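You operate a simulated robot arm through the tools that you are given. There is no shell and no other tool. Be economical: measure what you need, move in short steps, check, and stop when the job is done.

You are at the controls of a simulated two-armed robot. One attempt, no reset.

Task
Stack the carton that says "tape" from the grey mat on top of the carton marked "bags". Push the table drawer under the raised shelf shut. Take the soap spray bottle and put it on the battery bench shelf. Put the white seal pack from the long white table on the raised table shelf and the red seal pack in the orange tub of granules. Put one of the cassettes from the raised table shelf on the grey mat. Take the lid off the tub on the long white table and lay it down there. Open the table drawer beside the crate, take the sponge from the blue table drawer and put it on top of the tape roll on the long white table and shut the crate again. Fetch the measuring jug with a red handle and set it on the table. Put the bottle marked "wipe" from the fill bench shelf on the fill bench and the bottle that says "soap" on the open end of the tray. Open the repair drawer. Do these in any order. Set down upright: soap spray bottle, measuring jug with a red handle, bottle.

The check looks at the end state, three seconds after you hand in, the way a careful person would. Anything else that was tipped, shoved, dropped, spilled or broken makes it a failure. Lids that push on must go on centred and level and be pressed home; caps that screw on are set level and turned clockwise until they are tight.

Robot
Two 7-joint arms with two-finger parallel grippers on one trunk, on a base that drives. Base frame: it is fixed to the floor where the robot stands at the start and does not move with it; the origin is under the middle of the robot, x ahead of it, y to its left, z up. Readings come in m, degrees, newtons and seconds.
The left shoulder is at the start at [0.06, 0.189, 1.153], the right one opposite. Places, roughly: battery bench shelf [2.7, 1, 0.5]; bottle, white spray bottle, yellow spray bottle [-5, -2.75, 0.5]; carton [0.5, -0.5, 0.75]; cassette (4x4x5 cm) [0.8, 0.3, 1.2]; fill bench [-5, -2.9, 0.8]; grey mat (84x24 cm) [0.5, -0.44, 0.76]; measuring jug with a red handle [-0.25, -2.75, 1]; open end of the tray [-2.2, -0.9, 1]; orange tub of granules (17x17 cm) [1.6, -2.64, 0.88]; raised table shelf [0.7, 0.2, 1.2]; repair drawer [2.5, -1.4, 0.7]; seal pack [0.75, 0.25, 0.75]; sponge (10x7x4 cm) [0.5, -0.8, 0.6]; table [-3.4, -1.6, 0.8]; table drawer beside the crate [0.5, -0.7, 0.6]; table drawer under the raised shelf [0.3, -0.2, 0.6]; tape roll (11x11x5 cm) [0.8, -1.1, 0.8]; tub [0.75, -0.5, 0.75]. Payload 3.43 kg a hand.
The TCP of each hand is the grasp point between the finger pads, 0.03 m short of the fingertips. In the tool frame z runs along the fingers and y along their closing line. Largest opening 0.094 m; finger width 0.028, thickness 0.01; the body of the gripper, 0.05 by 0.096 m, starts 0.055 m behind the TCP.
Orientation is that of the tool frame in the base frame, as a unit quaternion [x, y, z, w]. With the fingers straight down and closing along the base's y, the tool's x points along the base's -x, its y along +y and its z along -z.

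Tools
- The arms move only by the tool send_rows. It takes "left_deltas", "right_deltas" or both (then of equal length, played together; a hand with none holds still); each is a list of rows, each an object of numbers (a shift or turn left out is 0, a gripper value left out holds the last): "x", "y", "z": the shift along the tool's x, y, z in m; "wx", "wy", "wz": the turn, a rotation vector about the tool's x, y, z in degrees; "claw": the opening in per cent of the stroke, from 0 (shut) to 100 (fully open). In form: [{"x": .., "y": .., "z": .., "wx": .., "wy": .., "wz": .., "claw": ..}, ...]. A call has 1 to 20 rows; each row is the pose to reach, as a shift and turn from the pose commanded when the call began, along the tool's axes at that moment. Each row takes 0.2 s and may step no farther than 0.05 m and 8.6 degrees from the row before; otherwise, or with a gripper value out of range, the whole call is refused. A pose out of reach is approached as far as the arm can. The call stops where the force on the tool passes 40 N (or 10 N more than at its start, if that is more) or the arm is blocked; 0.2 s more then pass. The fingers move at their own pace (about 0.153 m/s each) and stop on an object; they squeeze with about 42 N. The grip force told is the motor's: it shows also when the fingers shut on nothing. Time passes only in rows, and 0.2 s behind the last, so rows that repeat a pose let the fingers close. It gives the time, the measured TCP pose, the force on the tool (base axes), the opening and the grip force at its end, in the units of the frame above (readings bear some noise), with the torque about the TCP (base axes, N m) and any sound that the robot's microphone picked up.
- Cameras (640 x 400 px; columns grow to the right, rows downward): "scene" is now at [0.011, -0.0008, 1.6947]; the picture's right is [-0.00, -1.00, -0.00], its down [-0.84, 0.00, -0.54] and it looks along [0.54, -0.00, -0.84] (base axes); focal length 273 px, centre (320, 200). "left" rides on the left gripper at [0.076, -0.014, -0.102] in its tool frame; the picture's right is [0.18, 0.98, 0.00], its down [-0.75, 0.14, -0.64] and it looks along [-0.63, 0.12, 0.77] (tool axes); focal length 243 px, centre (320, 200). "right" rides on the right gripper at [0.076, 0.014, -0.103] in its tool frame; the picture's right is [-0.18, 0.98, 0.00], its down [-0.75, -0.14, -0.64] and it looks along [-0.63, -0.12, 0.77] (tool axes); focal length 243 px, centre (320, 200). There is no depth. A picture from a camera that has moved, and an enlarged one, comes with that camera's place and axes in the base frame and with its lens.
- grab_frame(camera): a new picture of that camera. No time passes.
- lift_body(by): slides the trunk up (or, below 0, down) by that many m; the arms and the scene camera ride with it, the base frame stays. It gives what a move gives, with no picture.
- steer(legs): drives the robot by 1 to 6 legs, each [ahead, left, turn to the left] in m, m and degrees, along the robot's own axes; the way and the turn of a leg run together, so that a leg with both is an arc; at most 1.5 m and 180 degrees a leg. The arms and the cameras ride along, it lands a little off, and it stops where it bumps. It gives what a move gives.
- pan_tilt(pan, tilt): turns the head with the scene camera to pan (to the left, within 86 degrees either way) and tilt (down, from -29 to 69), counted from straight ahead of the robot. It gives what a move gives.
- enlarge(camera, box): a new picture of the part [left, top, right, bottom] of that camera's present view, enlarged. No time passes.
- finish_job(): hands the job in; it is judged then, once.

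Work in short steps. Places have to be worked out from the pictures, the camera data and where the tool is seen: move nearer, look again, correct. Check each grasp and each placing, and mend what went wrong. You have 556 turns and 356 pictures in all, those below and enlarged ones among them. Open the grippers and draw the arms clear of the work before you hand the job in, unless the task says otherwise.

The tools are called after "Request:" by a JSON object that holds its "fn" and its "kwargs". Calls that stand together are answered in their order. send_rows: Moves the arms, as the interface text tells. Its arguments: {"type":"object","properties":{"left_deltas":{"type":"array"},"right_deltas":{"type":"array"}},"required":[]} The other tools are called the same way: lift_body (by) slides the trunk up or down; steer (legs) drives the base; pan_tilt (pan, tilt) turns the head that bears the scene camera; grab_frame (camera) takes a picture; enlarge (camera, box) takes an enlarged picture of a part of a camera's view; finish_job () hands the job in.

At the start:

```text
time_s: 0.0
left_tcp_pos: [0.4102, -0.0506, 1.0013]
left_tcp_rot: [0.0, 1.0, 0.0, 0.0]
left_contact_force: [-0.5, 0.6, -0.2]
left_ft_torque: [0.0, -0.03, 0.01]
left_grip_width: 0.0937
left_finger_force: 0.0
right_tcp_pos: [0.279, -0.3047, 0.9999]
right_tcp_rot: [0.0, 1.0, 0.0, 0.0]
right_contact_force: [0.4, -0.5, 0.0]
right_ft_torque: [0.01, -0.01, -0.02]
right_grip_width: 0.0942
right_finger_force: 0.0
trunk travel left (down, up): [-0.825, 0.165]
robot x, y, heading: [0.0011, 0.0013, -0.0]
head pan, tilt: [-0.2, 57.3]
```

scene: 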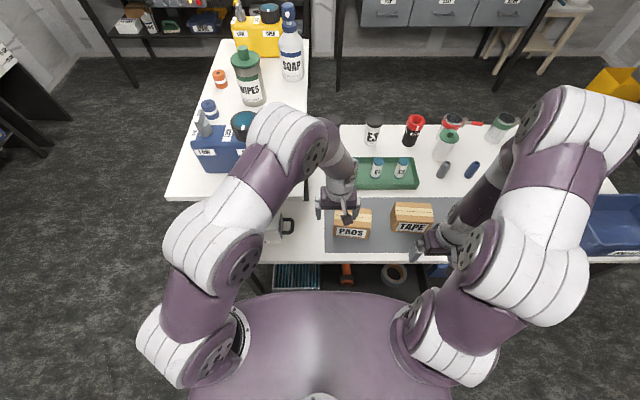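
right: 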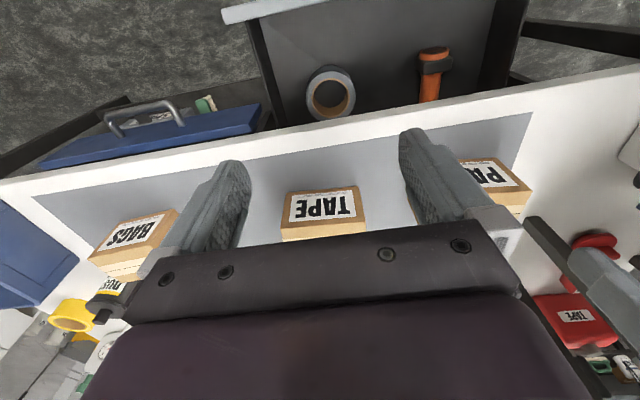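
left: 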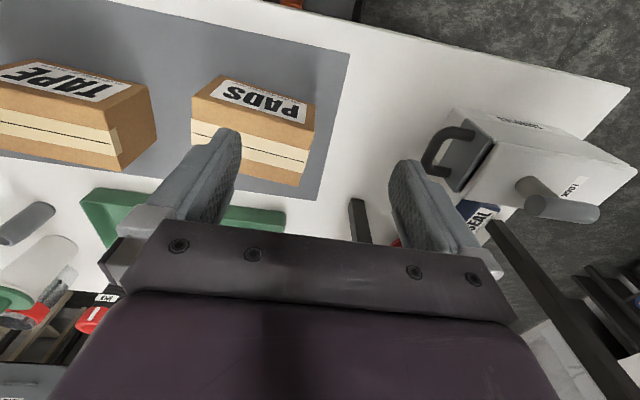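

I'll first survey the scene by turning the head.

Request:
{"fn": "pan_tilt", "kwargs": {"pan": 0, "tilt": 25}}

Request:
{"fn": "grab_frame", "kwargs": {"camera": "scene"}}

Request:
{"fn": "pan_tilt", "kwargs": {"pan": -60, "tilt": 40}}

Request:
{"fn": "grab_frame", "kwargs": {"camera": "scene"}}

Request:
{"fn": "pan_tilt", "kwargs": {"pan": 60, "tilt": 35}}

Request:
{"fn": "grab_frame", "kwargs": {"camera": "scene"}}

```text
time_s: 1.0
left_tcp_pos: [0.41, -0.0506, 0.9998]
left_tcp_rot: [0.0, 1.0, 0.0, 0.0]
left_contact_force: [-0.4, -0.4, -0.6]
left_ft_torque: [0.02, 0.03, 0.02]
left_grip_width: 0.094
left_finger_force: 0.0
right_tcp_pos: [0.2788, -0.3047, 1.0]
right_tcp_rot: [0.001, 1.0, 0.0, 0.0]
right_contact_force: [0.2, 0.5, 0.0]
right_ft_torque: [0.01, 0.01, 0.01]
right_grip_width: 0.0943
right_finger_force: 0.0
trunk travel left (down, up): [-0.825, 0.165]
robot x, y, heading: [-0.003, 0.0004, 0.1]
head pan, tilt: [0.0, 25.0]
```

```text
352 pictures are left
camera scene: at [0.0335, -0.0006, 1.7415], right [0.0, -1.0, 0.0], down [-0.42, 0.0, -0.91], along [0.91, 0.0, -0.42], focal length 273 px, centre (320, 200)
```

scene: 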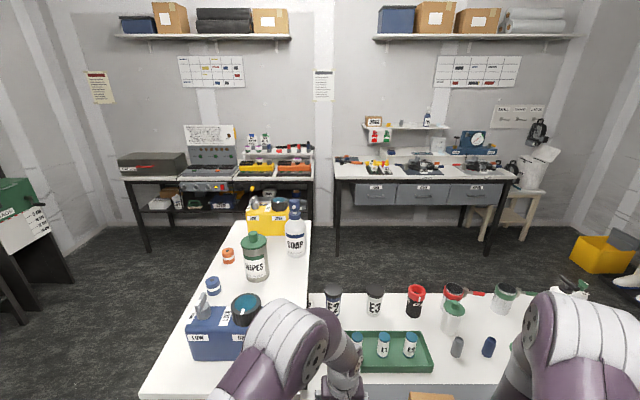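

```text
time_s: 2.3
left_tcp_pos: [0.4107, -0.0505, 0.9997]
left_tcp_rot: [0.0, 1.0, 0.001, 0.0]
left_contact_force: [0.2, 0.1, -0.2]
left_ft_torque: [0.03, 0.02, 0.0]
left_grip_width: 0.0938
left_finger_force: 0.1
right_tcp_pos: [0.2794, -0.305, 1.0005]
right_tcp_rot: [0.0, 1.0, 0.0, 0.001]
right_contact_force: [-0.9, -0.7, -0.3]
right_ft_torque: [-0.02, 0.0, 0.01]
right_grip_width: 0.094
right_finger_force: 0.0
trunk travel left (down, up): [-0.825, 0.165]
robot x, y, heading: [-0.0026, -0.0008, -0.0]
head pan, tilt: [-60.0, 40.0]
```

```text
351 pictures are left
camera scene: at [-0.0161, -0.0742, 1.7183], right [-0.87, -0.5, 0.0], down [-0.32, 0.56, -0.77], along [0.38, -0.66, -0.64], focal length 273 px, centre (320, 200)
```

scene: 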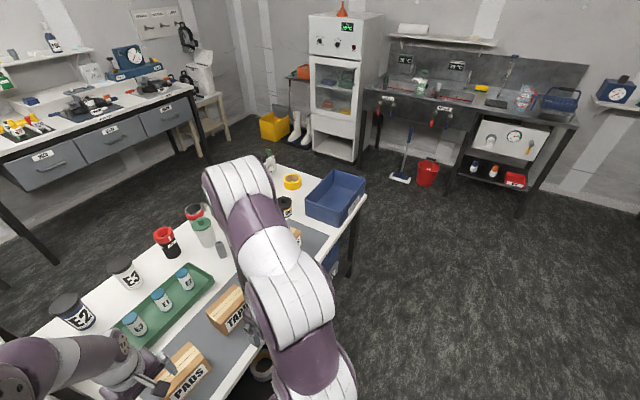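

```text
time_s: 4.3
left_tcp_pos: [0.4099, -0.0511, 1.0001]
left_tcp_rot: [0.0, 1.0, 0.0, 0.0]
left_contact_force: [-0.1, -0.3, 0.1]
left_ft_torque: [0.03, 0.0, 0.04]
left_grip_width: 0.094
left_finger_force: 0.1
right_tcp_pos: [0.2782, -0.3048, 0.9995]
right_tcp_rot: [-0.001, 1.0, 0.0, 0.0]
right_contact_force: [0.0, 0.2, 0.8]
right_ft_torque: [-0.01, -0.01, -0.02]
right_grip_width: 0.094
right_finger_force: 0.0
trunk travel left (down, up): [-0.825, 0.165]
robot x, y, heading: [-0.0005, 0.0023, -0.3]
head pan, tilt: [60.0, 35.0]
```

```text
350 pictures are left
camera scene: at [-0.0146, 0.0756, 1.7259], right [0.87, -0.5, 0.0], down [-0.29, -0.5, -0.82], along [0.41, 0.71, -0.57], focal length 273 px, centre (320, 200)
```

scene: 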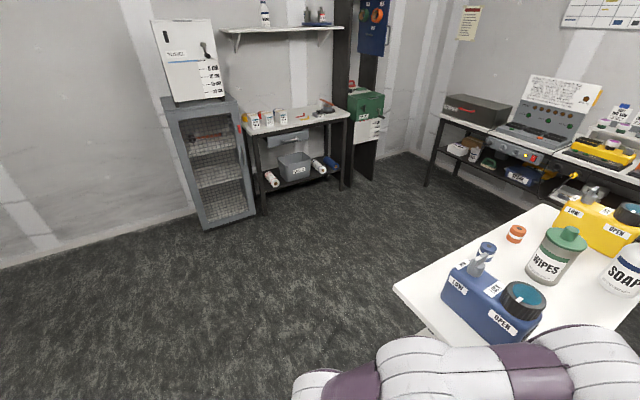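

I'll get enlarged views of the table region.

Request:
{"fn": "pan_tilt", "kwargs": {"pan": 0, "tilt": 45}}

Request:
{"fn": "enlarge", "kwargs": {"camera": "scene", "box": [320, 60, 640, 260]}}

Request:
{"fn": "enlarge", "kwargs": {"camera": "scene", "box": [140, 60, 460, 260]}}

Request:
{"fn": "enlarge", "kwargs": {"camera": "scene", "box": [200, 200, 520, 400]}}

```text
time_s: 5.6
left_tcp_pos: [0.41, -0.05, 0.9988]
left_tcp_rot: [0.001, 1.0, 0.0, 0.0]
left_contact_force: [0.2, -0.1, 0.0]
left_ft_torque: [-0.01, -0.04, 0.03]
left_grip_width: 0.0939
left_finger_force: 0.0
right_tcp_pos: [0.2788, -0.3044, 0.9986]
right_tcp_rot: [0.001, 1.0, -0.001, 0.0]
right_contact_force: [-0.1, -0.2, -0.3]
right_ft_torque: [0.0, 0.01, -0.02]
right_grip_width: 0.094
right_finger_force: 0.0
trunk travel left (down, up): [-0.825, 0.165]
robot x, y, heading: [0.001, 0.0008, -0.2]
head pan, tilt: [0.0, 45.0]
```

```text
2.00 times, centred on (480, 160) of scene
camera zoom: at [0.0227, -0.0005, 1.7111], right [0.0, -1.0, 0.0], down [-0.71, 0.0, -0.71], along [0.71, 0.0, -0.71], focal length 545 px, centre (0, 280)
```

zoom: 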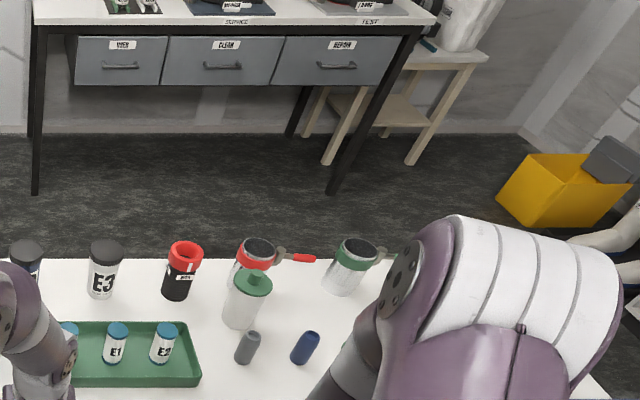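

```text
2.00 times, centred on (300, 160) of scene
camera zoom: at [0.0227, -0.0005, 1.7111], right [0.0, -1.0, 0.0], down [-0.71, 0.0, -0.71], along [0.71, 0.0, -0.71], focal length 545 px, centre (360, 280)
```

zoom: 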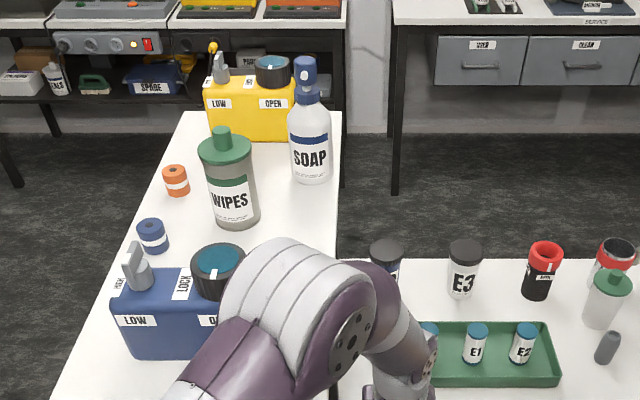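

```text
2.00 times, centred on (360, 300) of scene
camera zoom: at [0.0227, -0.0005, 1.7111], right [0.0, -1.0, 0.0], down [-0.71, 0.0, -0.71], along [0.71, 0.0, -0.71], focal length 545 px, centre (240, 0)
```

zoom: 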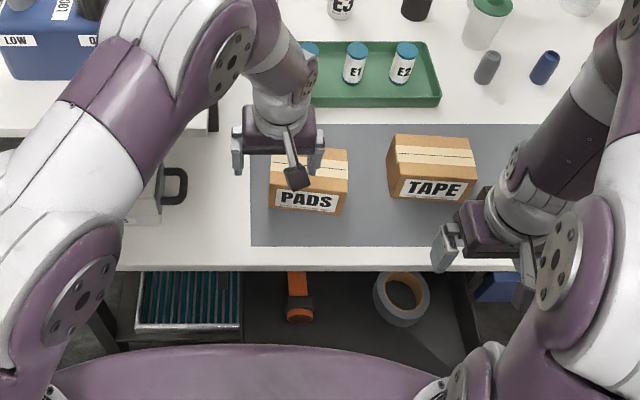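

Look straight down at the drawers, and the right side.

Request:
{"fn": "pan_tilt", "kwargs": {"pan": 0, "tilt": 69}}

Request:
{"fn": "enlarge", "kwargs": {"camera": "scene", "box": [200, 160, 520, 360]}}

Request:
{"fn": "pan_tilt", "kwargs": {"pan": -80, "tilt": 50}}

Request:
{"fn": "grab_frame", "kwargs": {"camera": "scene"}}

```text
time_s: 6.5
left_tcp_pos: [0.4104, -0.0511, 0.9997]
left_tcp_rot: [0.0, 1.0, 0.0, 0.001]
left_contact_force: [0.7, -0.6, 0.8]
left_ft_torque: [-0.05, 0.02, 0.0]
left_grip_width: 0.0939
left_finger_force: 0.1
right_tcp_pos: [0.2782, -0.3051, 0.9999]
right_tcp_rot: [0.0, 1.0, 0.0, 0.0]
right_contact_force: [0.2, 0.1, 0.2]
right_ft_torque: [-0.02, 0.0, 0.0]
right_grip_width: 0.094
right_finger_force: 0.0
trunk travel left (down, up): [-0.825, 0.165]
robot x, y, heading: [0.0004, -0.0034, -0.3]
head pan, tilt: [0.0, 68.8]
```

```text
2.00 times, centred on (360, 260) of scene
camera zoom: at [-0.0027, -0.0006, 1.6822], right [0.0, -1.0, 0.0], down [-0.93, 0.0, -0.36], along [0.36, 0.0, -0.93], focal length 545 px, centre (240, 80)
```

zoom: 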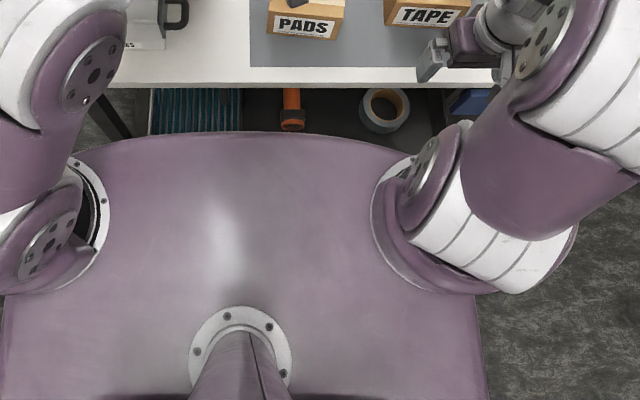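

```text
time_s: 8.0
left_tcp_pos: [0.41, -0.0499, 0.9996]
left_tcp_rot: [0.0, 1.0, 0.0, -0.001]
left_contact_force: [0.2, 0.6, -0.7]
left_ft_torque: [0.0, 0.0, -0.01]
left_grip_width: 0.094
left_finger_force: 0.1
right_tcp_pos: [0.2774, -0.3045, 0.9994]
right_tcp_rot: [0.0, 1.0, 0.0, 0.0]
right_contact_force: [0.0, 0.1, -0.7]
right_ft_torque: [0.02, 0.01, 0.0]
right_grip_width: 0.0938
right_finger_force: 0.2
trunk travel left (down, up): [-0.825, 0.165]
robot x, y, heading: [-0.0034, -0.0019, -0.1]
head pan, tilt: [-80.0, 50.0]
```

```text
345 pictures are left
camera scene: at [-0.0452, -0.0764, 1.7041], right [-0.98, -0.17, 0.0], down [-0.13, 0.75, -0.64], along [0.11, -0.63, -0.77], focal length 273 px, centre (320, 200)
```

scene: 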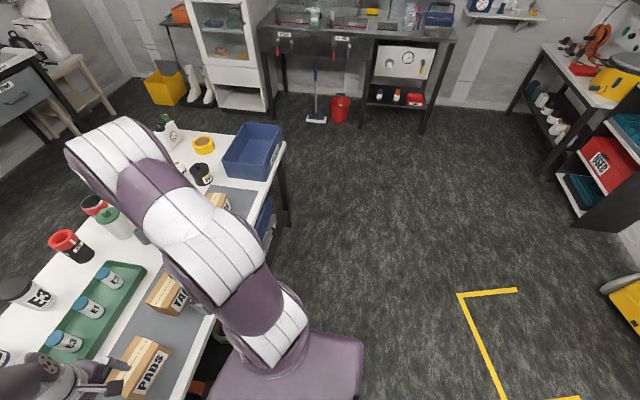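

Back up 0.5 m to see the drawers and table front.

Request:
{"fn": "steer", "kwargs": {"legs": [[-0.6, 0, 0]]}}

Request:
{"fn": "pan_tilt", "kwargs": {"pan": -10, "tilt": 45}}

Request:
{"fn": "grab_frame", "kwargs": {"camera": "scene"}}

```text
time_s: 11.4
left_tcp_pos: [-0.2023, -0.0496, 0.9997]
left_tcp_rot: [-0.003, 1.0, 0.0, 0.0]
left_contact_force: [-0.2, -0.1, -0.9]
left_ft_torque: [-0.02, 0.01, -0.01]
left_grip_width: 0.0938
left_finger_force: 0.0
right_tcp_pos: [-0.3327, -0.3053, 0.9993]
right_tcp_rot: [-0.004, 1.0, 0.0, 0.001]
right_contact_force: [0.2, -0.8, -0.1]
right_ft_torque: [-0.01, -0.02, 0.01]
right_grip_width: 0.094
right_finger_force: 0.0
trunk travel left (down, up): [-0.825, 0.165]
robot x, y, heading: [-0.6145, -0.0005, 0.3]
head pan, tilt: [-80.0, 50.0]
```

```text
time_s: 12.8
left_tcp_pos: [-0.2031, -0.0502, 0.9998]
left_tcp_rot: [-0.003, 1.0, -0.001, -0.001]
left_contact_force: [0.4, 0.0, -0.1]
left_ft_torque: [0.03, 0.01, 0.02]
left_grip_width: 0.0942
left_finger_force: 0.0
right_tcp_pos: [-0.333, -0.3048, 0.9995]
right_tcp_rot: [-0.004, 1.0, 0.0, 0.0]
right_contact_force: [0.0, -0.2, 0.7]
right_ft_torque: [0.0, -0.02, -0.02]
right_grip_width: 0.094
right_finger_force: 0.0
trunk travel left (down, up): [-0.825, 0.165]
robot x, y, heading: [-0.6154, -0.002, 0.3]
head pan, tilt: [-10.0, 45.0]
```

```text
344 pictures are left
camera scene: at [-0.5918, -0.0171, 1.711], right [-0.17, -0.99, 0.0], down [-0.7, 0.12, -0.71], along [0.7, -0.12, -0.71], focal length 273 px, centre (320, 200)
```

scene: 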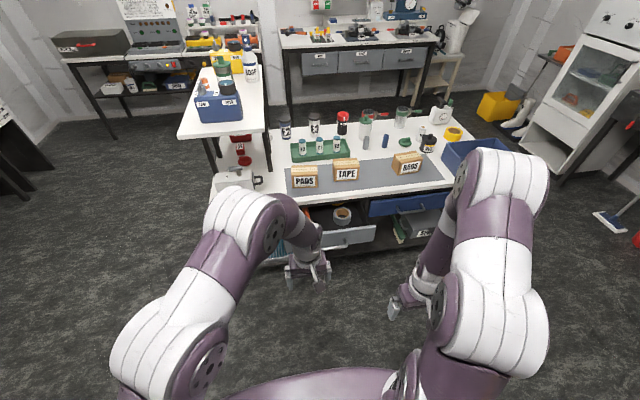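

Request:
{"fn": "enlarge", "kwargs": {"camera": "scene", "box": [200, 100, 520, 300]}}

Request:
{"fn": "enlarge", "kwargs": {"camera": "scene", "box": [290, 160, 450, 260]}}

Request:
{"fn": "enlarge", "kwargs": {"camera": "scene", "box": [180, 100, 340, 200]}}

```text
2.00 times, centred on (360, 200) of scene
camera zoom: at [-0.5918, -0.0171, 1.711], right [-0.17, -0.99, 0.0], down [-0.7, 0.12, -0.71], along [0.7, -0.12, -0.71], focal length 545 px, centre (240, 200)
```

zoom: 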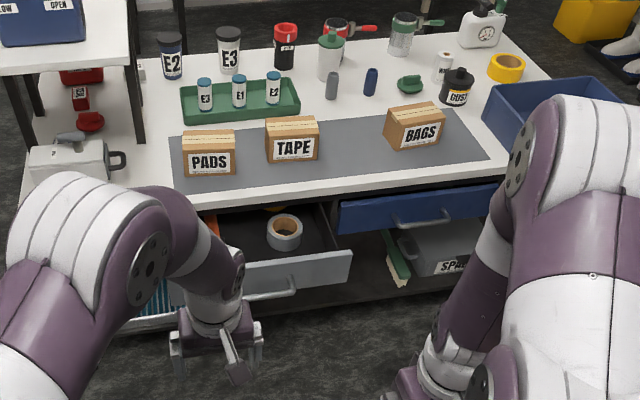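

```text
4.00 times, centred on (370, 210) of scene
camera zoom: at [-0.5918, -0.0171, 1.711], right [-0.17, -0.99, 0.0], down [-0.7, 0.12, -0.71], along [0.7, -0.12, -0.71], focal length 1091 px, centre (120, 160)
```

zoom: 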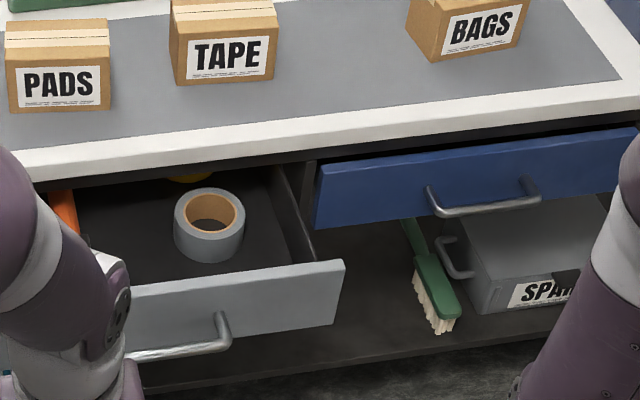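

```text
4.00 times, centred on (260, 150) of scene
camera zoom: at [-0.5918, -0.0171, 1.711], right [-0.17, -0.99, 0.0], down [-0.7, 0.12, -0.71], along [0.7, -0.12, -0.71], focal length 1091 px, centre (560, 400)
```

zoom: 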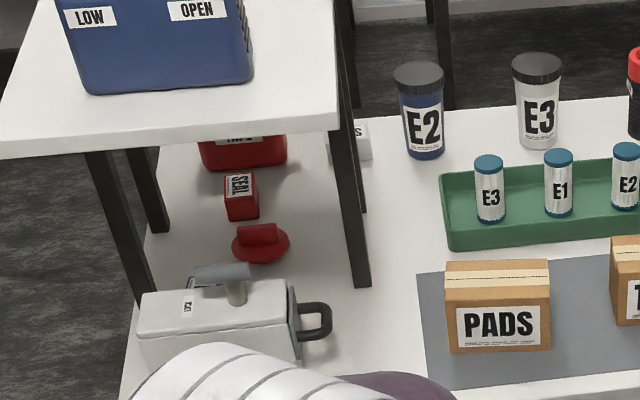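

Grey drawer front seems at x≈0.2 (open about 0.14), blue one closed. I'll lower the trunk and turn the right hand to point forward with fingers shut, for pushing.

Request:
{"fn": "lift_body", "kwargs": {"by": -0.3}}

Request:
{"fn": "send_rows", "kwargs": {"right_deltas": [{"wy": -8.5, "claw": 0}, {"wy": -17}, {"wy": -25.5}, {"wy": -34}, {"wy": -42.5}, {"wy": -51}, {"wy": -59.5}, {"wy": -68}, {"wy": -76.5}, {"wy": -85}, {"wy": -90}, {"wy": -90}]}}

Request:
{"fn": "grab_frame", "kwargs": {"camera": "scene"}}

Request:
{"fn": "grab_frame", "kwargs": {"camera": "right"}}

```text
time_s: 15.8
left_tcp_pos: [-0.2031, -0.0489, 0.7005]
left_tcp_rot: [-0.003, 1.0, 0.0, 0.0]
left_contact_force: [0.4, 0.5, 0.3]
left_ft_torque: [0.01, 0.0, 0.01]
left_grip_width: 0.0939
left_finger_force: 0.1
right_tcp_pos: [-0.3323, -0.3043, 0.6993]
right_tcp_rot: [-0.004, 1.0, -0.001, 0.0]
right_contact_force: [-0.1, 0.6, 0.7]
right_ft_torque: [-0.01, -0.02, 0.01]
right_grip_width: 0.094
right_finger_force: 0.0
trunk travel left (down, up): [-0.525, 0.465]
robot x, y, heading: [-0.6109, -0.005, 0.3]
head pan, tilt: [-10.0, 45.0]
```

```text
time_s: 18.4
left_tcp_pos: [-0.2023, -0.0498, 0.7]
left_tcp_rot: [-0.003, 1.0, 0.0, -0.001]
left_contact_force: [-0.1, 0.1, -0.4]
left_ft_torque: [0.0, 0.03, 0.03]
left_grip_width: 0.0939
left_finger_force: 0.0
right_tcp_pos: [-0.3125, -0.317, 0.7195]
right_tcp_rot: [0.012, 0.885, 0.041, 0.465]
right_contact_force: [-0.4, -1.2, -0.3]
right_ft_torque: [0.02, 0.0, 0.02]
right_grip_width: 0.0
right_finger_force: 33.1
right hand out of reach, approached as far as the arm can: row 2, 3, 4, 5, 6, 7, 8, 9, 10, 11, 12
trunk travel left (down, up): [-0.525, 0.465]
robot x, y, heading: [-0.6117, -0.0043, 0.5]
head pan, tilt: [-10.0, 45.0]
```

```text
340 pictures are left
camera scene: at [-0.5919, -0.0169, 1.411], right [-0.17, -0.99, 0.0], down [-0.7, 0.12, -0.71], along [0.7, -0.12, -0.71], focal length 273 px, centre (320, 200)
```

scene: 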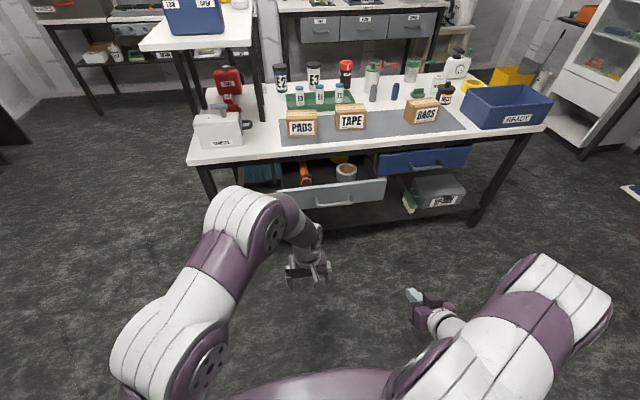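

```text
339 pictures are left
camera right: at [-0.4401, -0.3045, 0.7152], right [0.09, 0.97, 0.23], down [-0.1, -0.23, 0.97], along [0.99, -0.11, 0.07], focal length 243 px, centre (320, 200)
```

right: 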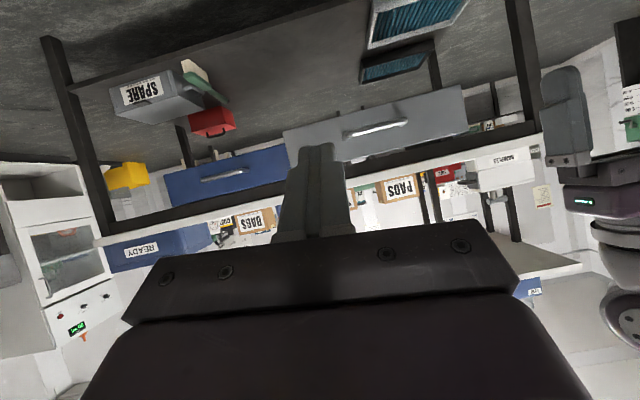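

Too close to the body; extend forward. Test what the commanded frame is with a 0.2 m shift along tool z.

Request:
{"fn": "send_rows", "kwargs": {"right_deltas": [{"z": 0.05}, {"z": 0.1}, {"z": 0.15}, {"z": 0.2}, {"z": 0.2}]}}

```text
time_s: 19.6
left_tcp_pos: [-0.2038, -0.0495, 0.6995]
left_tcp_rot: [-0.004, 1.0, 0.0, 0.001]
left_contact_force: [-1.4, -0.1, -0.2]
left_ft_torque: [-0.02, 0.05, -0.03]
left_grip_width: 0.0939
left_finger_force: 0.1
right_tcp_pos: [-0.1475, -0.305, 0.6045]
right_tcp_rot: [0.011, 0.885, 0.042, 0.464]
right_contact_force: [-0.6, -0.9, 0.4]
right_ft_torque: [0.0, -0.01, -0.04]
right_grip_width: 0.0002
right_finger_force: 33.3
right hand out of reach, approached as far as the arm can: row 1
trunk travel left (down, up): [-0.525, 0.465]
robot x, y, heading: [-0.6118, -0.0035, 0.2]
head pan, tilt: [-10.0, 45.0]
```

Now finish the rotation to point the tool straight ahead and shift to y≈-0.2, z≈0.645.

Request:
{"fn": "send_rows", "kwargs": {"right_deltas": [{"wx": 0.5, "wy": -7, "wz": -0.9, "y": 0.02, "x": -0.007, "z": -0.005}, {"wx": 1, "wy": -14, "wz": -1.8, "y": 0.04, "x": -0.013, "z": -0.009}, {"wx": 1.5, "wy": -21, "wz": -2.7, "y": 0.06, "x": -0.02, "z": -0.014}, {"wx": 2, "wy": -28, "wz": -3.6, "y": 0.08, "x": -0.026, "z": -0.018}, {"wx": 2.5, "wy": -34.7, "wz": -4.4, "y": 0.1, "x": -0.033, "z": -0.023}, {"wx": 2.5, "wy": -34.7, "wz": -4.4, "y": 0.1, "x": -0.033, "z": -0.023}]}}

Request:
{"fn": "grab_frame", "kwargs": {"camera": "right"}}

```text
time_s: 21.1
left_tcp_pos: [-0.2029, -0.0494, 0.6997]
left_tcp_rot: [-0.003, 1.0, 0.0, 0.0]
left_contact_force: [0.5, -0.3, -0.4]
left_ft_torque: [0.02, 0.03, 0.0]
left_grip_width: 0.0939
left_finger_force: 0.1
right_tcp_pos: [-0.0136, -0.259, 0.6493]
right_tcp_rot: [-0.001, 0.748, 0.011, 0.664]
right_contact_force: [-0.5, -0.2, 0.3]
right_ft_torque: [-0.02, -0.02, -0.03]
right_grip_width: 0.0
right_finger_force: 33.2
right hand out of reach, approached as far as the arm can: row 1, 2, 3, 4, 5, 6
trunk travel left (down, up): [-0.525, 0.465]
robot x, y, heading: [-0.6121, -0.0025, 0.3]
head pan, tilt: [-10.0, 45.0]
```

```text
338 pictures are left
camera right: at [-0.1247, -0.2461, 0.5851], right [0.01, 0.98, 0.2], down [-0.55, -0.16, 0.82], along [0.84, -0.11, 0.53], focal length 243 px, centre (320, 200)
```

right: 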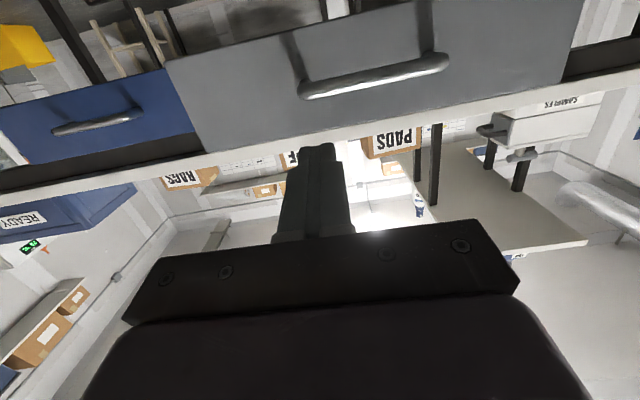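

Shift right hand left 6 cm, then drive ahead 0.15 m.

Request:
{"fn": "send_rows", "kwargs": {"right_deltas": [{"y": 0.03}, {"y": 0.06}, {"y": 0.06}]}}

Request:
{"fn": "steer", "kwargs": {"legs": [[0.15, 0, 0]]}}

Request:
{"fn": "grab_frame", "kwargs": {"camera": "right"}}

```text
time_s: 21.9
left_tcp_pos: [-0.2029, -0.0493, 0.6994]
left_tcp_rot: [-0.003, 1.0, -0.001, 0.0]
left_contact_force: [0.8, 1.1, -0.1]
left_ft_torque: [-0.02, 0.0, 0.04]
left_grip_width: 0.0943
left_finger_force: 0.1
right_tcp_pos: [-0.0135, -0.255, 0.6489]
right_tcp_rot: [-0.004, 0.748, 0.014, 0.663]
right_contact_force: [0.2, -0.3, 0.2]
right_ft_torque: [-0.02, 0.0, 0.01]
right_grip_width: 0.0002
right_finger_force: 33.1
right hand out of reach, approached as far as the arm can: row 1, 2, 3
trunk travel left (down, up): [-0.525, 0.465]
robot x, y, heading: [-0.6146, -0.0024, 0.3]
head pan, tilt: [-10.0, 45.0]
```

```text
time_s: 23.2
left_tcp_pos: [-0.0539, -0.0467, 0.6989]
left_tcp_rot: [-0.005, 1.0, 0.001, -0.002]
left_contact_force: [0.1, 0.6, -0.1]
left_ft_torque: [0.0, 0.02, -0.02]
left_grip_width: 0.0939
left_finger_force: 0.0
right_tcp_pos: [0.1373, -0.2511, 0.6482]
right_tcp_rot: [-0.005, 0.749, 0.015, 0.662]
right_contact_force: [-0.7, 0.1, 0.8]
right_ft_torque: [0.01, -0.01, 0.0]
right_grip_width: 0.0
right_finger_force: 32.8
trunk travel left (down, up): [-0.525, 0.465]
robot x, y, heading: [-0.4596, -0.001, 0.8]
head pan, tilt: [-10.0, 45.0]
```

```text
337 pictures are left
camera right: at [0.0259, -0.2398, 0.584], right [0.0, 0.98, 0.2], down [-0.54, -0.17, 0.82], along [0.84, -0.1, 0.53], focal length 243 px, centre (320, 200)
```

right: 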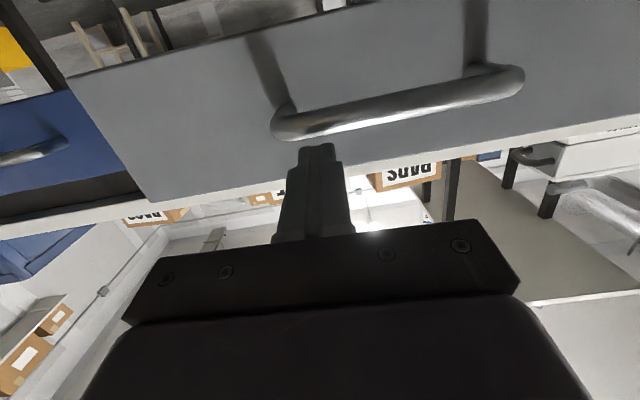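

Fingertips sit above the handle's right end. Shift base left 5 cm and push ahead by driving.

Request:
{"fn": "steer", "kwargs": {"legs": [[0, 0.05, 0], [0.12, 0, -0.5]]}}

Request:
{"fn": "grab_frame", "kwargs": {"camera": "right"}}

Request:
{"fn": "grab_frame", "kwargs": {"camera": "scene"}}

```text
time_s: 25.0
left_tcp_pos: [0.0653, 0.001, 0.7002]
left_tcp_rot: [0.0, 1.0, 0.0, -0.001]
left_contact_force: [0.0, -0.2, 0.0]
left_ft_torque: [0.0, 0.02, 0.01]
left_grip_width: 0.094
left_finger_force: 0.0
right_tcp_pos: [0.2546, -0.2059, 0.6471]
right_tcp_rot: [-0.002, 0.749, 0.013, 0.662]
right_contact_force: [0.0, 0.1, -1.5]
right_ft_torque: [0.01, -0.02, -0.01]
right_grip_width: 0.0
right_finger_force: 33.3
trunk travel left (down, up): [-0.525, 0.465]
robot x, y, heading: [-0.3443, 0.0503, -0.1]
head pan, tilt: [-10.0, 45.0]
```

```text
336 pictures are left
camera right: at [0.1421, -0.1935, 0.5839], right [0.01, 0.98, 0.2], down [-0.54, -0.16, 0.82], along [0.84, -0.11, 0.53], focal length 243 px, centre (320, 200)
```

right: 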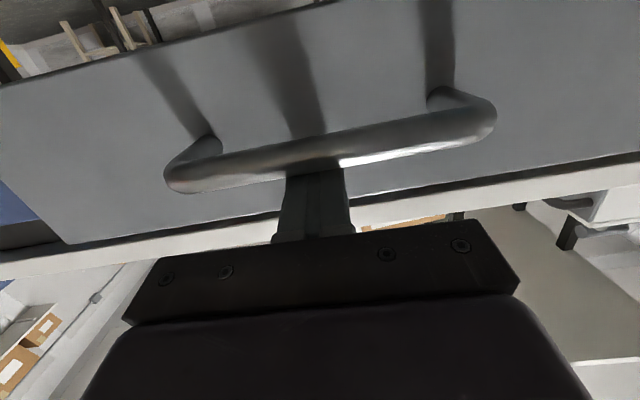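

```text
335 pictures are left
camera scene: at [-0.3217, 0.036, 1.411], right [-0.17, -0.98, 0.0], down [-0.7, 0.12, -0.71], along [0.7, -0.12, -0.71], focal length 273 px, centre (320, 200)
```

scene: 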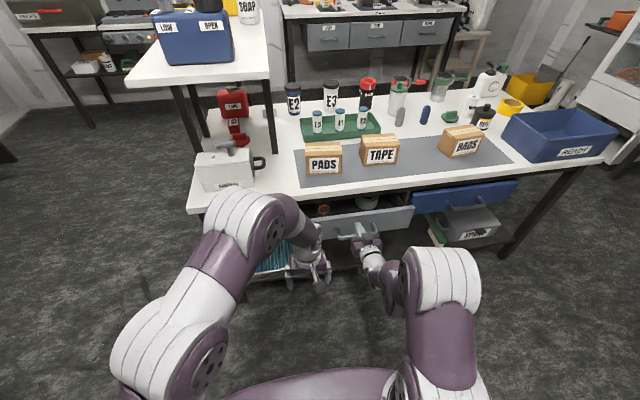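

The drawer is moving in. Push 4 cm more by driving.

Request:
{"fn": "steer", "kwargs": {"legs": [[0.04, 0, 0]]}}

Request:
{"fn": "enlarge", "kwargs": {"camera": "scene", "box": [280, 150, 540, 310]}}

```text
time_s: 25.9
left_tcp_pos: [0.106, 0.0001, 0.699]
left_tcp_rot: [-0.001, 1.0, -0.001, -0.002]
left_contact_force: [-0.1, -0.8, -0.5]
left_ft_torque: [-0.01, 0.04, 0.01]
left_grip_width: 0.0941
left_finger_force: 0.0
right_tcp_pos: [0.2938, -0.2067, 0.6481]
right_tcp_rot: [-0.001, 0.749, 0.012, 0.662]
right_contact_force: [0.2, -0.6, -0.2]
right_ft_torque: [0.0, 0.01, 0.02]
right_grip_width: 0.0003
right_finger_force: 32.7
trunk travel left (down, up): [-0.525, 0.465]
robot x, y, heading: [-0.3036, 0.0488, 0.1]
head pan, tilt: [-10.0, 45.0]
```

```text
2.46 times, centred on (410, 230) of scene
camera zoom: at [-0.2809, 0.0358, 1.4109], right [-0.17, -0.98, 0.0], down [-0.7, 0.12, -0.71], along [0.69, -0.12, -0.71], focal length 671 px, centre (98, 126)
```

zoom: 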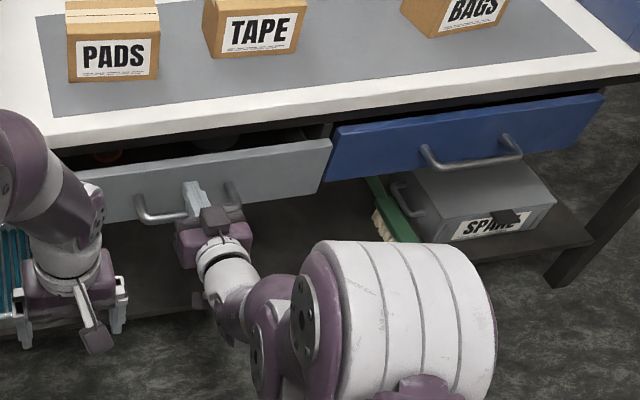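

Still about 3–4 cm open compared with the blue one; continue.

Request:
{"fn": "steer", "kwargs": {"legs": [[0.03, 0, 0]]}}

Request:
{"fn": "enlarge", "kwargs": {"camera": "scene", "box": [280, 150, 540, 310]}}

```text
time_s: 26.8
left_tcp_pos: [0.1344, -0.0014, 0.6997]
left_tcp_rot: [0.001, 1.0, 0.002, 0.0]
left_contact_force: [0.2, -1.1, -0.2]
left_ft_torque: [0.03, -0.01, -0.02]
left_grip_width: 0.0939
left_finger_force: 0.1
right_tcp_pos: [0.3175, -0.2069, 0.6479]
right_tcp_rot: [-0.002, 0.747, 0.013, 0.665]
right_contact_force: [0.3, 0.1, -0.1]
right_ft_torque: [0.03, -0.02, 0.03]
right_grip_width: 0.0
right_finger_force: 33.3
trunk travel left (down, up): [-0.525, 0.465]
robot x, y, heading: [-0.2756, 0.0497, -0.1]
head pan, tilt: [-10.0, 45.0]
stopped in leg 1: the force on the tool passed its limit (the readings are from after the stop); the commanded pose is now the measured one
```

```text
2.46 times, centred on (410, 230) of scene
camera zoom: at [-0.2554, 0.0357, 1.411], right [-0.18, -0.98, 0.0], down [-0.7, 0.12, -0.71], along [0.7, -0.12, -0.71], focal length 671 px, centre (98, 126)
```

zoom: 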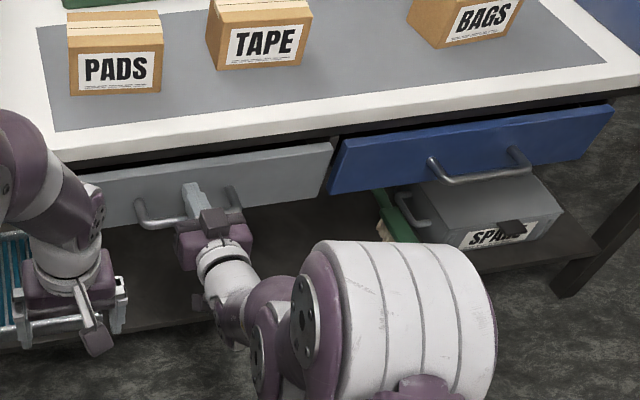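

Grey drawer is shut (resistance, face slightly inside the blue one). Back off and turn the right hand for gripping the blue handle (fingers closing vertically).

Request:
{"fn": "steer", "kwargs": {"legs": [[-0.2, 0, 0], [0, -0.45, 0]]}}

Request:
{"fn": "send_rows", "kwargs": {"right_deltas": [{"wz": 8.5, "claw": 100}, {"wz": 17}, {"wz": 25.5}, {"wz": 34}, {"wz": 42.5}, {"wz": 51}, {"wz": 59.5}, {"wz": 68}, {"wz": 76.5}, {"wz": 85}, {"wz": 90}, {"wz": 90}]}}

Request:
{"fn": "grab_frame", "kwargs": {"camera": "right"}}

Request:
{"fn": "grab_frame", "kwargs": {"camera": "scene"}}

```text
time_s: 30.7
left_tcp_pos: [-0.0675, -0.441, 0.6993]
left_tcp_rot: [-0.003, 1.0, 0.0, -0.001]
left_contact_force: [0.6, -0.3, 1.0]
left_ft_torque: [0.02, -0.01, 0.0]
left_grip_width: 0.0941
left_finger_force: 0.2
right_tcp_pos: [0.1186, -0.6459, 0.648]
right_tcp_rot: [-0.004, 0.747, 0.015, 0.665]
right_contact_force: [0.0, 0.6, -0.4]
right_ft_torque: [0.02, 0.02, 0.0]
right_grip_width: 0.0
right_finger_force: 33.3
trunk travel left (down, up): [-0.525, 0.465]
robot x, y, heading: [-0.4803, -0.3915, 0.5]
head pan, tilt: [-10.0, 45.0]
```

```text
time_s: 33.3
left_tcp_pos: [-0.0686, -0.4409, 0.699]
left_tcp_rot: [-0.004, 1.0, 0.001, 0.0]
left_contact_force: [0.6, -0.4, 0.1]
left_ft_torque: [0.03, -0.01, 0.0]
left_grip_width: 0.0939
left_finger_force: 0.0
right_tcp_pos: [0.1218, -0.6456, 0.6483]
right_tcp_rot: [0.526, 0.532, 0.479, 0.458]
right_contact_force: [0.1, 0.8, -0.5]
right_ft_torque: [0.01, -0.02, 0.0]
right_grip_width: 0.0937
right_finger_force: 0.2
right hand out of reach, approached as far as the arm can: row 9, 11, 12
trunk travel left (down, up): [-0.525, 0.465]
robot x, y, heading: [-0.4764, -0.3927, 0.5]
head pan, tilt: [-10.0, 45.0]
```

```text
332 pictures are left
camera right: at [0.0193, -0.5733, 0.6754], right [0.12, -0.2, 0.97], down [-0.64, -0.77, -0.08], along [0.76, -0.61, -0.22], focal length 243 px, centre (320, 200)
```

right: 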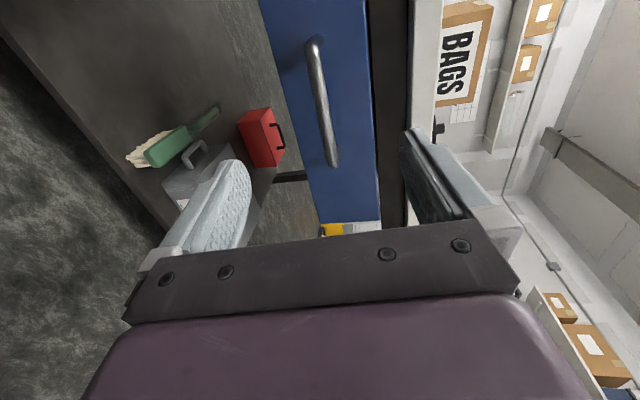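

```text
331 pictures are left
camera scene: at [-0.457, -0.408, 1.411], right [-0.17, -0.99, 0.0], down [-0.7, 0.12, -0.71], along [0.7, -0.12, -0.71], focal length 273 px, centre (320, 200)
```

scene: 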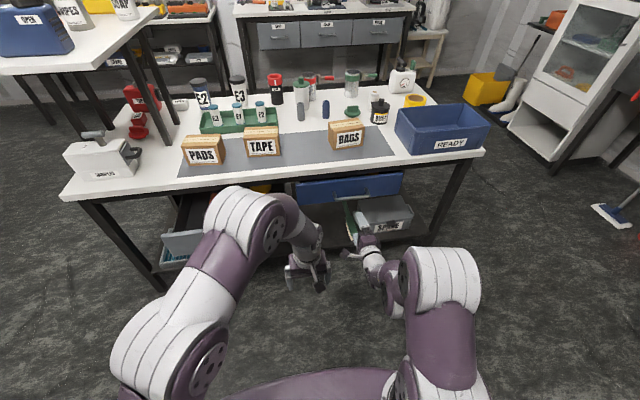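

The grey drawer looks open again; zoom to check.

Request:
{"fn": "enlarge", "kwargs": {"camera": "scene", "box": [120, 150, 440, 350]}}

```text
2.00 times, centred on (280, 250) of scene
camera zoom: at [-0.457, -0.408, 1.411], right [-0.17, -0.99, 0.0], down [-0.7, 0.12, -0.71], along [0.7, -0.12, -0.71], focal length 545 px, centre (400, 100)
```

zoom: 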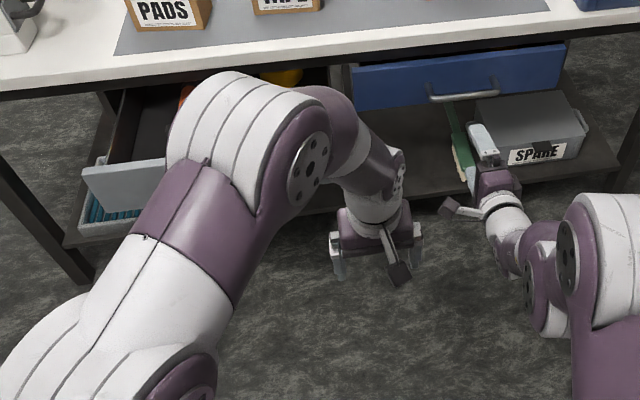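

It was dragged open; I'll redo it later. Now approach the blue handle (bar at about y=-0.67, z=0.628, x≈0.30).

Request:
{"fn": "lift_body", "kwargs": {"by": -0.02}}

Request:
{"fn": "steer", "kwargs": {"legs": [[0.14, -0.02, -0.4]]}}

Request:
{"fn": "grab_frame", "kwargs": {"camera": "right"}}

```text
time_s: 34.0
left_tcp_pos: [-0.0696, -0.4409, 0.6795]
left_tcp_rot: [-0.003, 1.0, 0.0, 0.0]
left_contact_force: [0.5, 0.0, 0.4]
left_ft_torque: [-0.02, 0.01, 0.0]
left_grip_width: 0.0941
left_finger_force: 0.0
right_tcp_pos: [0.1209, -0.6467, 0.6283]
right_tcp_rot: [0.526, 0.532, 0.479, 0.459]
right_contact_force: [0.5, -0.6, 0.3]
right_ft_torque: [-0.02, 0.0, 0.0]
right_grip_width: 0.0939
right_finger_force: 0.2
trunk travel left (down, up): [-0.505, 0.485]
robot x, y, heading: [-0.4775, -0.3904, 0.2]
head pan, tilt: [-10.0, 45.0]
```

```text
time_s: 35.3
left_tcp_pos: [0.0755, -0.4639, 0.6793]
left_tcp_rot: [0.001, 1.0, 0.0, -0.001]
left_contact_force: [0.0, 0.5, -0.3]
left_ft_torque: [-0.03, 0.0, 0.0]
left_grip_width: 0.0941
left_finger_force: 0.1
right_tcp_pos: [0.2634, -0.6727, 0.6284]
right_tcp_rot: [0.53, 0.53, 0.477, 0.46]
right_contact_force: [0.6, -0.4, -1.3]
right_ft_torque: [-0.01, -0.01, 0.03]
right_grip_width: 0.0942
right_finger_force: 0.1
trunk travel left (down, up): [-0.505, 0.485]
robot x, y, heading: [-0.3357, -0.4157, -0.0]
head pan, tilt: [-10.0, 45.0]
```

```text
329 pictures are left
camera right: at [0.1613, -0.5978, 0.6546], right [0.12, -0.2, 0.97], down [-0.64, -0.76, -0.07], along [0.76, -0.62, -0.22], focal length 243 px, centre (320, 200)
```

right: 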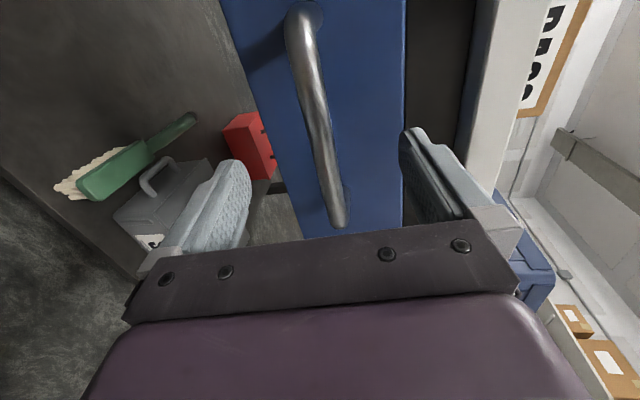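

Bar lies between the fingers; go 3 cm deeper and close.

Request:
{"fn": "steer", "kwargs": {"legs": [[0.03, 0, 0]]}}

Request:
{"fn": "send_rows", "kwargs": {"right_deltas": [{"claw": 0}, {"claw": 0}, {"claw": 0}]}}

Request:
{"fn": "grab_frame", "kwargs": {"camera": "right"}}

```text
time_s: 36.2
left_tcp_pos: [0.1053, -0.4652, 0.6788]
left_tcp_rot: [0.001, 1.0, 0.0, 0.0]
left_contact_force: [0.8, -0.7, -0.7]
left_ft_torque: [0.04, 0.01, -0.02]
left_grip_width: 0.094
left_finger_force: 0.1
right_tcp_pos: [0.2936, -0.6716, 0.6279]
right_tcp_rot: [0.529, 0.53, 0.476, 0.461]
right_contact_force: [0.1, -1.0, 0.1]
right_ft_torque: [-0.01, -0.03, 0.01]
right_grip_width: 0.0941
right_finger_force: 0.1
trunk travel left (down, up): [-0.505, 0.485]
robot x, y, heading: [-0.3063, -0.4108, -0.2]
head pan, tilt: [-10.0, 45.0]
```

```text
time_s: 37.0
left_tcp_pos: [0.1047, -0.4639, 0.679]
left_tcp_rot: [0.0, 1.0, 0.001, 0.0]
left_contact_force: [-0.4, 0.0, -0.1]
left_ft_torque: [0.0, -0.01, 0.04]
left_grip_width: 0.0941
left_finger_force: 0.0
right_tcp_pos: [0.2913, -0.6721, 0.6263]
right_tcp_rot: [0.529, 0.532, 0.476, 0.459]
right_contact_force: [-4.9, 0.5, -8.7]
right_ft_torque: [-1.39, 0.13, 0.26]
right_grip_width: 0.0156
right_finger_force: 45.2
trunk travel left (down, up): [-0.505, 0.485]
robot x, y, heading: [-0.3042, -0.4122, -0.1]
head pan, tilt: [-10.0, 45.0]
```

```text
328 pictures are left
camera right: at [0.1903, -0.5977, 0.6538], right [0.13, -0.2, 0.97], down [-0.64, -0.76, -0.07], along [0.76, -0.61, -0.22], focal length 243 px, centre (320, 200)
```

right: 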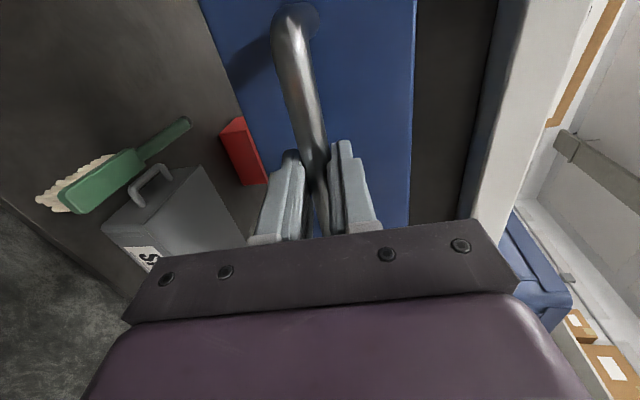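

Handle gripped. Pull back 0.2 m.

Request:
{"fn": "steer", "kwargs": {"legs": [[-0.2, 0, 0]]}}

Request:
{"fn": "enlarge", "kwargs": {"camera": "scene", "box": [240, 150, 560, 350]}}

```text
time_s: 38.6
left_tcp_pos: [-0.0964, -0.465, 0.6787]
left_tcp_rot: [0.002, 1.0, 0.0, -0.001]
left_contact_force: [0.3, 0.3, -0.7]
left_ft_torque: [0.01, -0.03, 0.0]
left_grip_width: 0.0942
left_finger_force: 0.0
right_tcp_pos: [0.0918, -0.6718, 0.6252]
right_tcp_rot: [0.529, 0.53, 0.476, 0.46]
right_contact_force: [0.4, 7.3, -18.8]
right_ft_torque: [-1.29, 0.2, 0.32]
right_grip_width: 0.0158
right_finger_force: 44.5
trunk travel left (down, up): [-0.505, 0.485]
robot x, y, heading: [-0.5044, -0.4126, -0.3]
head pan, tilt: [-10.0, 45.0]
```

```text
2.00 times, centred on (400, 250) of scene
camera zoom: at [-0.4832, -0.4275, 1.3909], right [-0.18, -0.98, 0.0], down [-0.7, 0.13, -0.71], along [0.69, -0.13, -0.71], focal length 545 px, centre (160, 100)
```

zoom: 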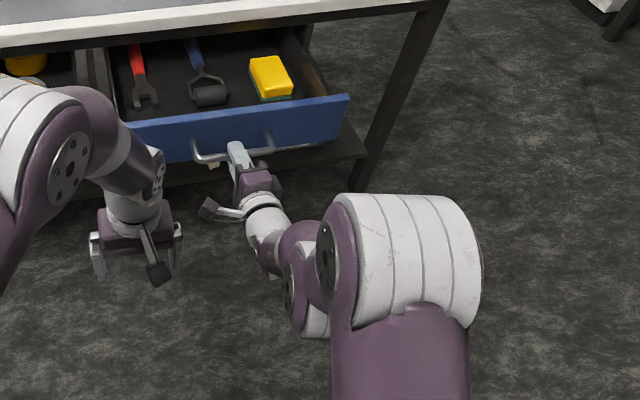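

Sponge at about (0.30,-0.81,0.6). Pull 5 cm more for clearance, release and back off.

Request:
{"fn": "steer", "kwargs": {"legs": [[-0.05, 0, 0]]}}

Request:
{"fn": "send_rows", "kwargs": {"right_deltas": [{"claw": 100}, {"claw": 100}, {"claw": 100}]}}

Request:
{"fn": "steer", "kwargs": {"legs": [[-0.15, 0, 0]]}}

Request:
{"fn": "enlarge", "kwargs": {"camera": "scene", "box": [200, 120, 520, 320]}}

```text
time_s: 39.5
left_tcp_pos: [-0.1463, -0.465, 0.6798]
left_tcp_rot: [0.001, 1.0, 0.001, 0.0]
left_contact_force: [-0.2, 0.3, -0.8]
left_ft_torque: [0.01, -0.01, 0.02]
left_grip_width: 0.0938
left_finger_force: 0.1
right_tcp_pos: [0.0405, -0.6714, 0.6249]
right_tcp_rot: [0.531, 0.53, 0.476, 0.459]
right_contact_force: [-0.3, -3.4, -7.3]
right_ft_torque: [-1.35, 0.1, 0.03]
right_grip_width: 0.0161
right_finger_force: 44.9
trunk travel left (down, up): [-0.505, 0.485]
robot x, y, heading: [-0.5554, -0.4157, 0.1]
head pan, tilt: [-10.0, 45.0]
```

```text
time_s: 40.3
left_tcp_pos: [-0.1462, -0.4636, 0.6798]
left_tcp_rot: [0.002, 1.0, -0.001, 0.0]
left_contact_force: [0.0, 0.2, -0.4]
left_ft_torque: [0.0, -0.01, 0.02]
left_grip_width: 0.094
left_finger_force: 0.0
right_tcp_pos: [0.0401, -0.6711, 0.6274]
right_tcp_rot: [0.53, 0.531, 0.475, 0.46]
right_contact_force: [-0.9, 0.1, 0.6]
right_ft_torque: [0.02, 0.0, -0.03]
right_grip_width: 0.0942
right_finger_force: 0.1
trunk travel left (down, up): [-0.505, 0.485]
robot x, y, heading: [-0.5541, -0.4116, -0.3]
head pan, tilt: [-10.0, 45.0]
```

```text
time_s: 41.7
left_tcp_pos: [-0.2936, -0.4631, 0.6805]
left_tcp_rot: [0.002, 1.0, 0.0, -0.001]
left_contact_force: [0.3, 0.3, 0.3]
left_ft_torque: [-0.02, 0.01, 0.02]
left_grip_width: 0.0938
left_finger_force: 0.0
right_tcp_pos: [-0.1074, -0.6695, 0.6275]
right_tcp_rot: [0.53, 0.53, 0.476, 0.46]
right_contact_force: [0.1, 0.5, -0.4]
right_ft_torque: [0.02, 0.01, -0.02]
right_grip_width: 0.0938
right_finger_force: 0.1
trunk travel left (down, up): [-0.505, 0.485]
robot x, y, heading: [-0.7049, -0.4099, -0.3]
head pan, tilt: [-10.0, 45.0]
```

```text
2.00 times, centred on (360, 220) of scene
camera zoom: at [-0.6832, -0.4267, 1.3911], right [-0.18, -0.98, 0.0], down [-0.7, 0.13, -0.71], along [0.7, -0.13, -0.71], focal length 545 px, centre (240, 160)
```

zoom: 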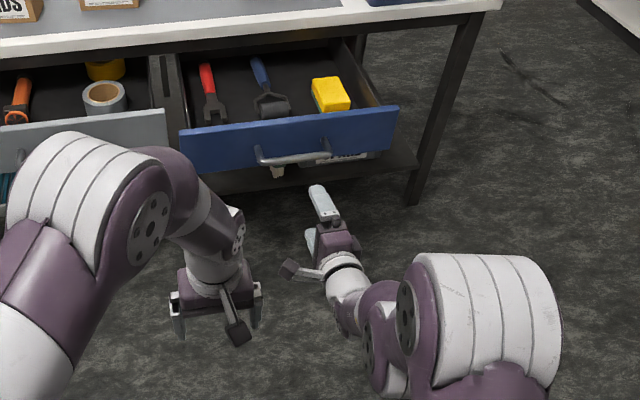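

Raise the trunk and turn the right hand to point down, drawing it back.

Request:
{"fn": "lift_body", "kwargs": {"by": 0.25}}

Request:
{"fn": "send_rows", "kwargs": {"right_deltas": [{"wx": 4.95, "wy": 4.95, "wz": -4.95, "z": -0.01}, {"wx": 9.9, "wy": 9.9, "wz": -9.9, "z": -0.02}, {"wx": 14.85, "wy": 14.85, "wz": -14.85, "z": -0.03}, {"wx": 19.8, "wy": 19.8, "wz": -19.8, "z": -0.04}, {"wx": 24.75, "wy": 24.75, "wz": -24.75, "z": -0.05}, {"wx": 29.7, "wy": 29.7, "wz": -29.7, "z": -0.06}, {"wx": 34.65, "wy": 34.65, "wz": -34.65, "z": -0.07}, {"wx": 39.6, "wy": 39.6, "wz": -39.6, "z": -0.08}, {"wx": 44.55, "wy": 44.55, "wz": -44.55, "z": -0.09}, {"wx": 49.5, "wy": 49.5, "wz": -49.5, "z": -0.1}, {"wx": 54.45, "wy": 54.45, "wz": -54.45, "z": -0.11}, {"wx": 59.4, "wy": 59.4, "wz": -59.4, "z": -0.12}, {"wx": 64.35, "wy": 64.35, "wz": -64.35, "z": -0.13}, {"wx": 67, "wy": 67, "wz": -67, "z": -0.14}, {"wx": 67, "wy": 67, "wz": -67, "z": -0.14}]}}

Request:
{"fn": "grab_frame", "kwargs": {"camera": "scene"}}

```text
time_s: 44.2
left_tcp_pos: [-0.2924, -0.4634, 0.9294]
left_tcp_rot: [0.002, 1.0, 0.0, 0.0]
left_contact_force: [0.1, 0.2, -0.2]
left_ft_torque: [-0.01, -0.01, 0.01]
left_grip_width: 0.0939
left_finger_force: 0.0
right_tcp_pos: [-0.1078, -0.6699, 0.8756]
right_tcp_rot: [0.53, 0.531, 0.475, 0.46]
right_contact_force: [0.8, -0.1, -0.3]
right_ft_torque: [-0.01, 0.0, 0.0]
right_grip_width: 0.094
right_finger_force: 0.1
trunk travel left (down, up): [-0.755, 0.235]
robot x, y, heading: [-0.7035, -0.4123, -0.2]
head pan, tilt: [-10.0, 45.0]
```

```text
time_s: 47.4
left_tcp_pos: [-0.293, -0.4641, 0.9279]
left_tcp_rot: [0.001, 1.0, 0.0, 0.001]
left_contact_force: [0.3, -0.8, -0.4]
left_ft_torque: [0.01, -0.01, 0.01]
left_grip_width: 0.0941
left_finger_force: 0.0
right_tcp_pos: [-0.2449, -0.6733, 0.8948]
right_tcp_rot: [0.012, 0.999, 0.026, -0.042]
right_contact_force: [1.6, 0.1, 0.2]
right_ft_torque: [0.03, -0.03, 0.01]
right_grip_width: 0.0938
right_finger_force: 0.1
trunk travel left (down, up): [-0.755, 0.235]
robot x, y, heading: [-0.702, -0.4097, -0.5]
head pan, tilt: [-10.0, 45.0]
```

```text
325 pictures are left
camera scene: at [-0.6814, -0.4269, 1.641], right [-0.18, -0.98, 0.0], down [-0.7, 0.13, -0.71], along [0.7, -0.13, -0.71], focal length 273 px, centre (320, 200)
```

scene: 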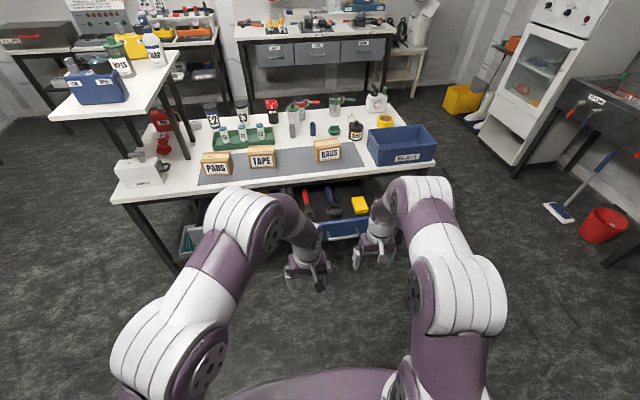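

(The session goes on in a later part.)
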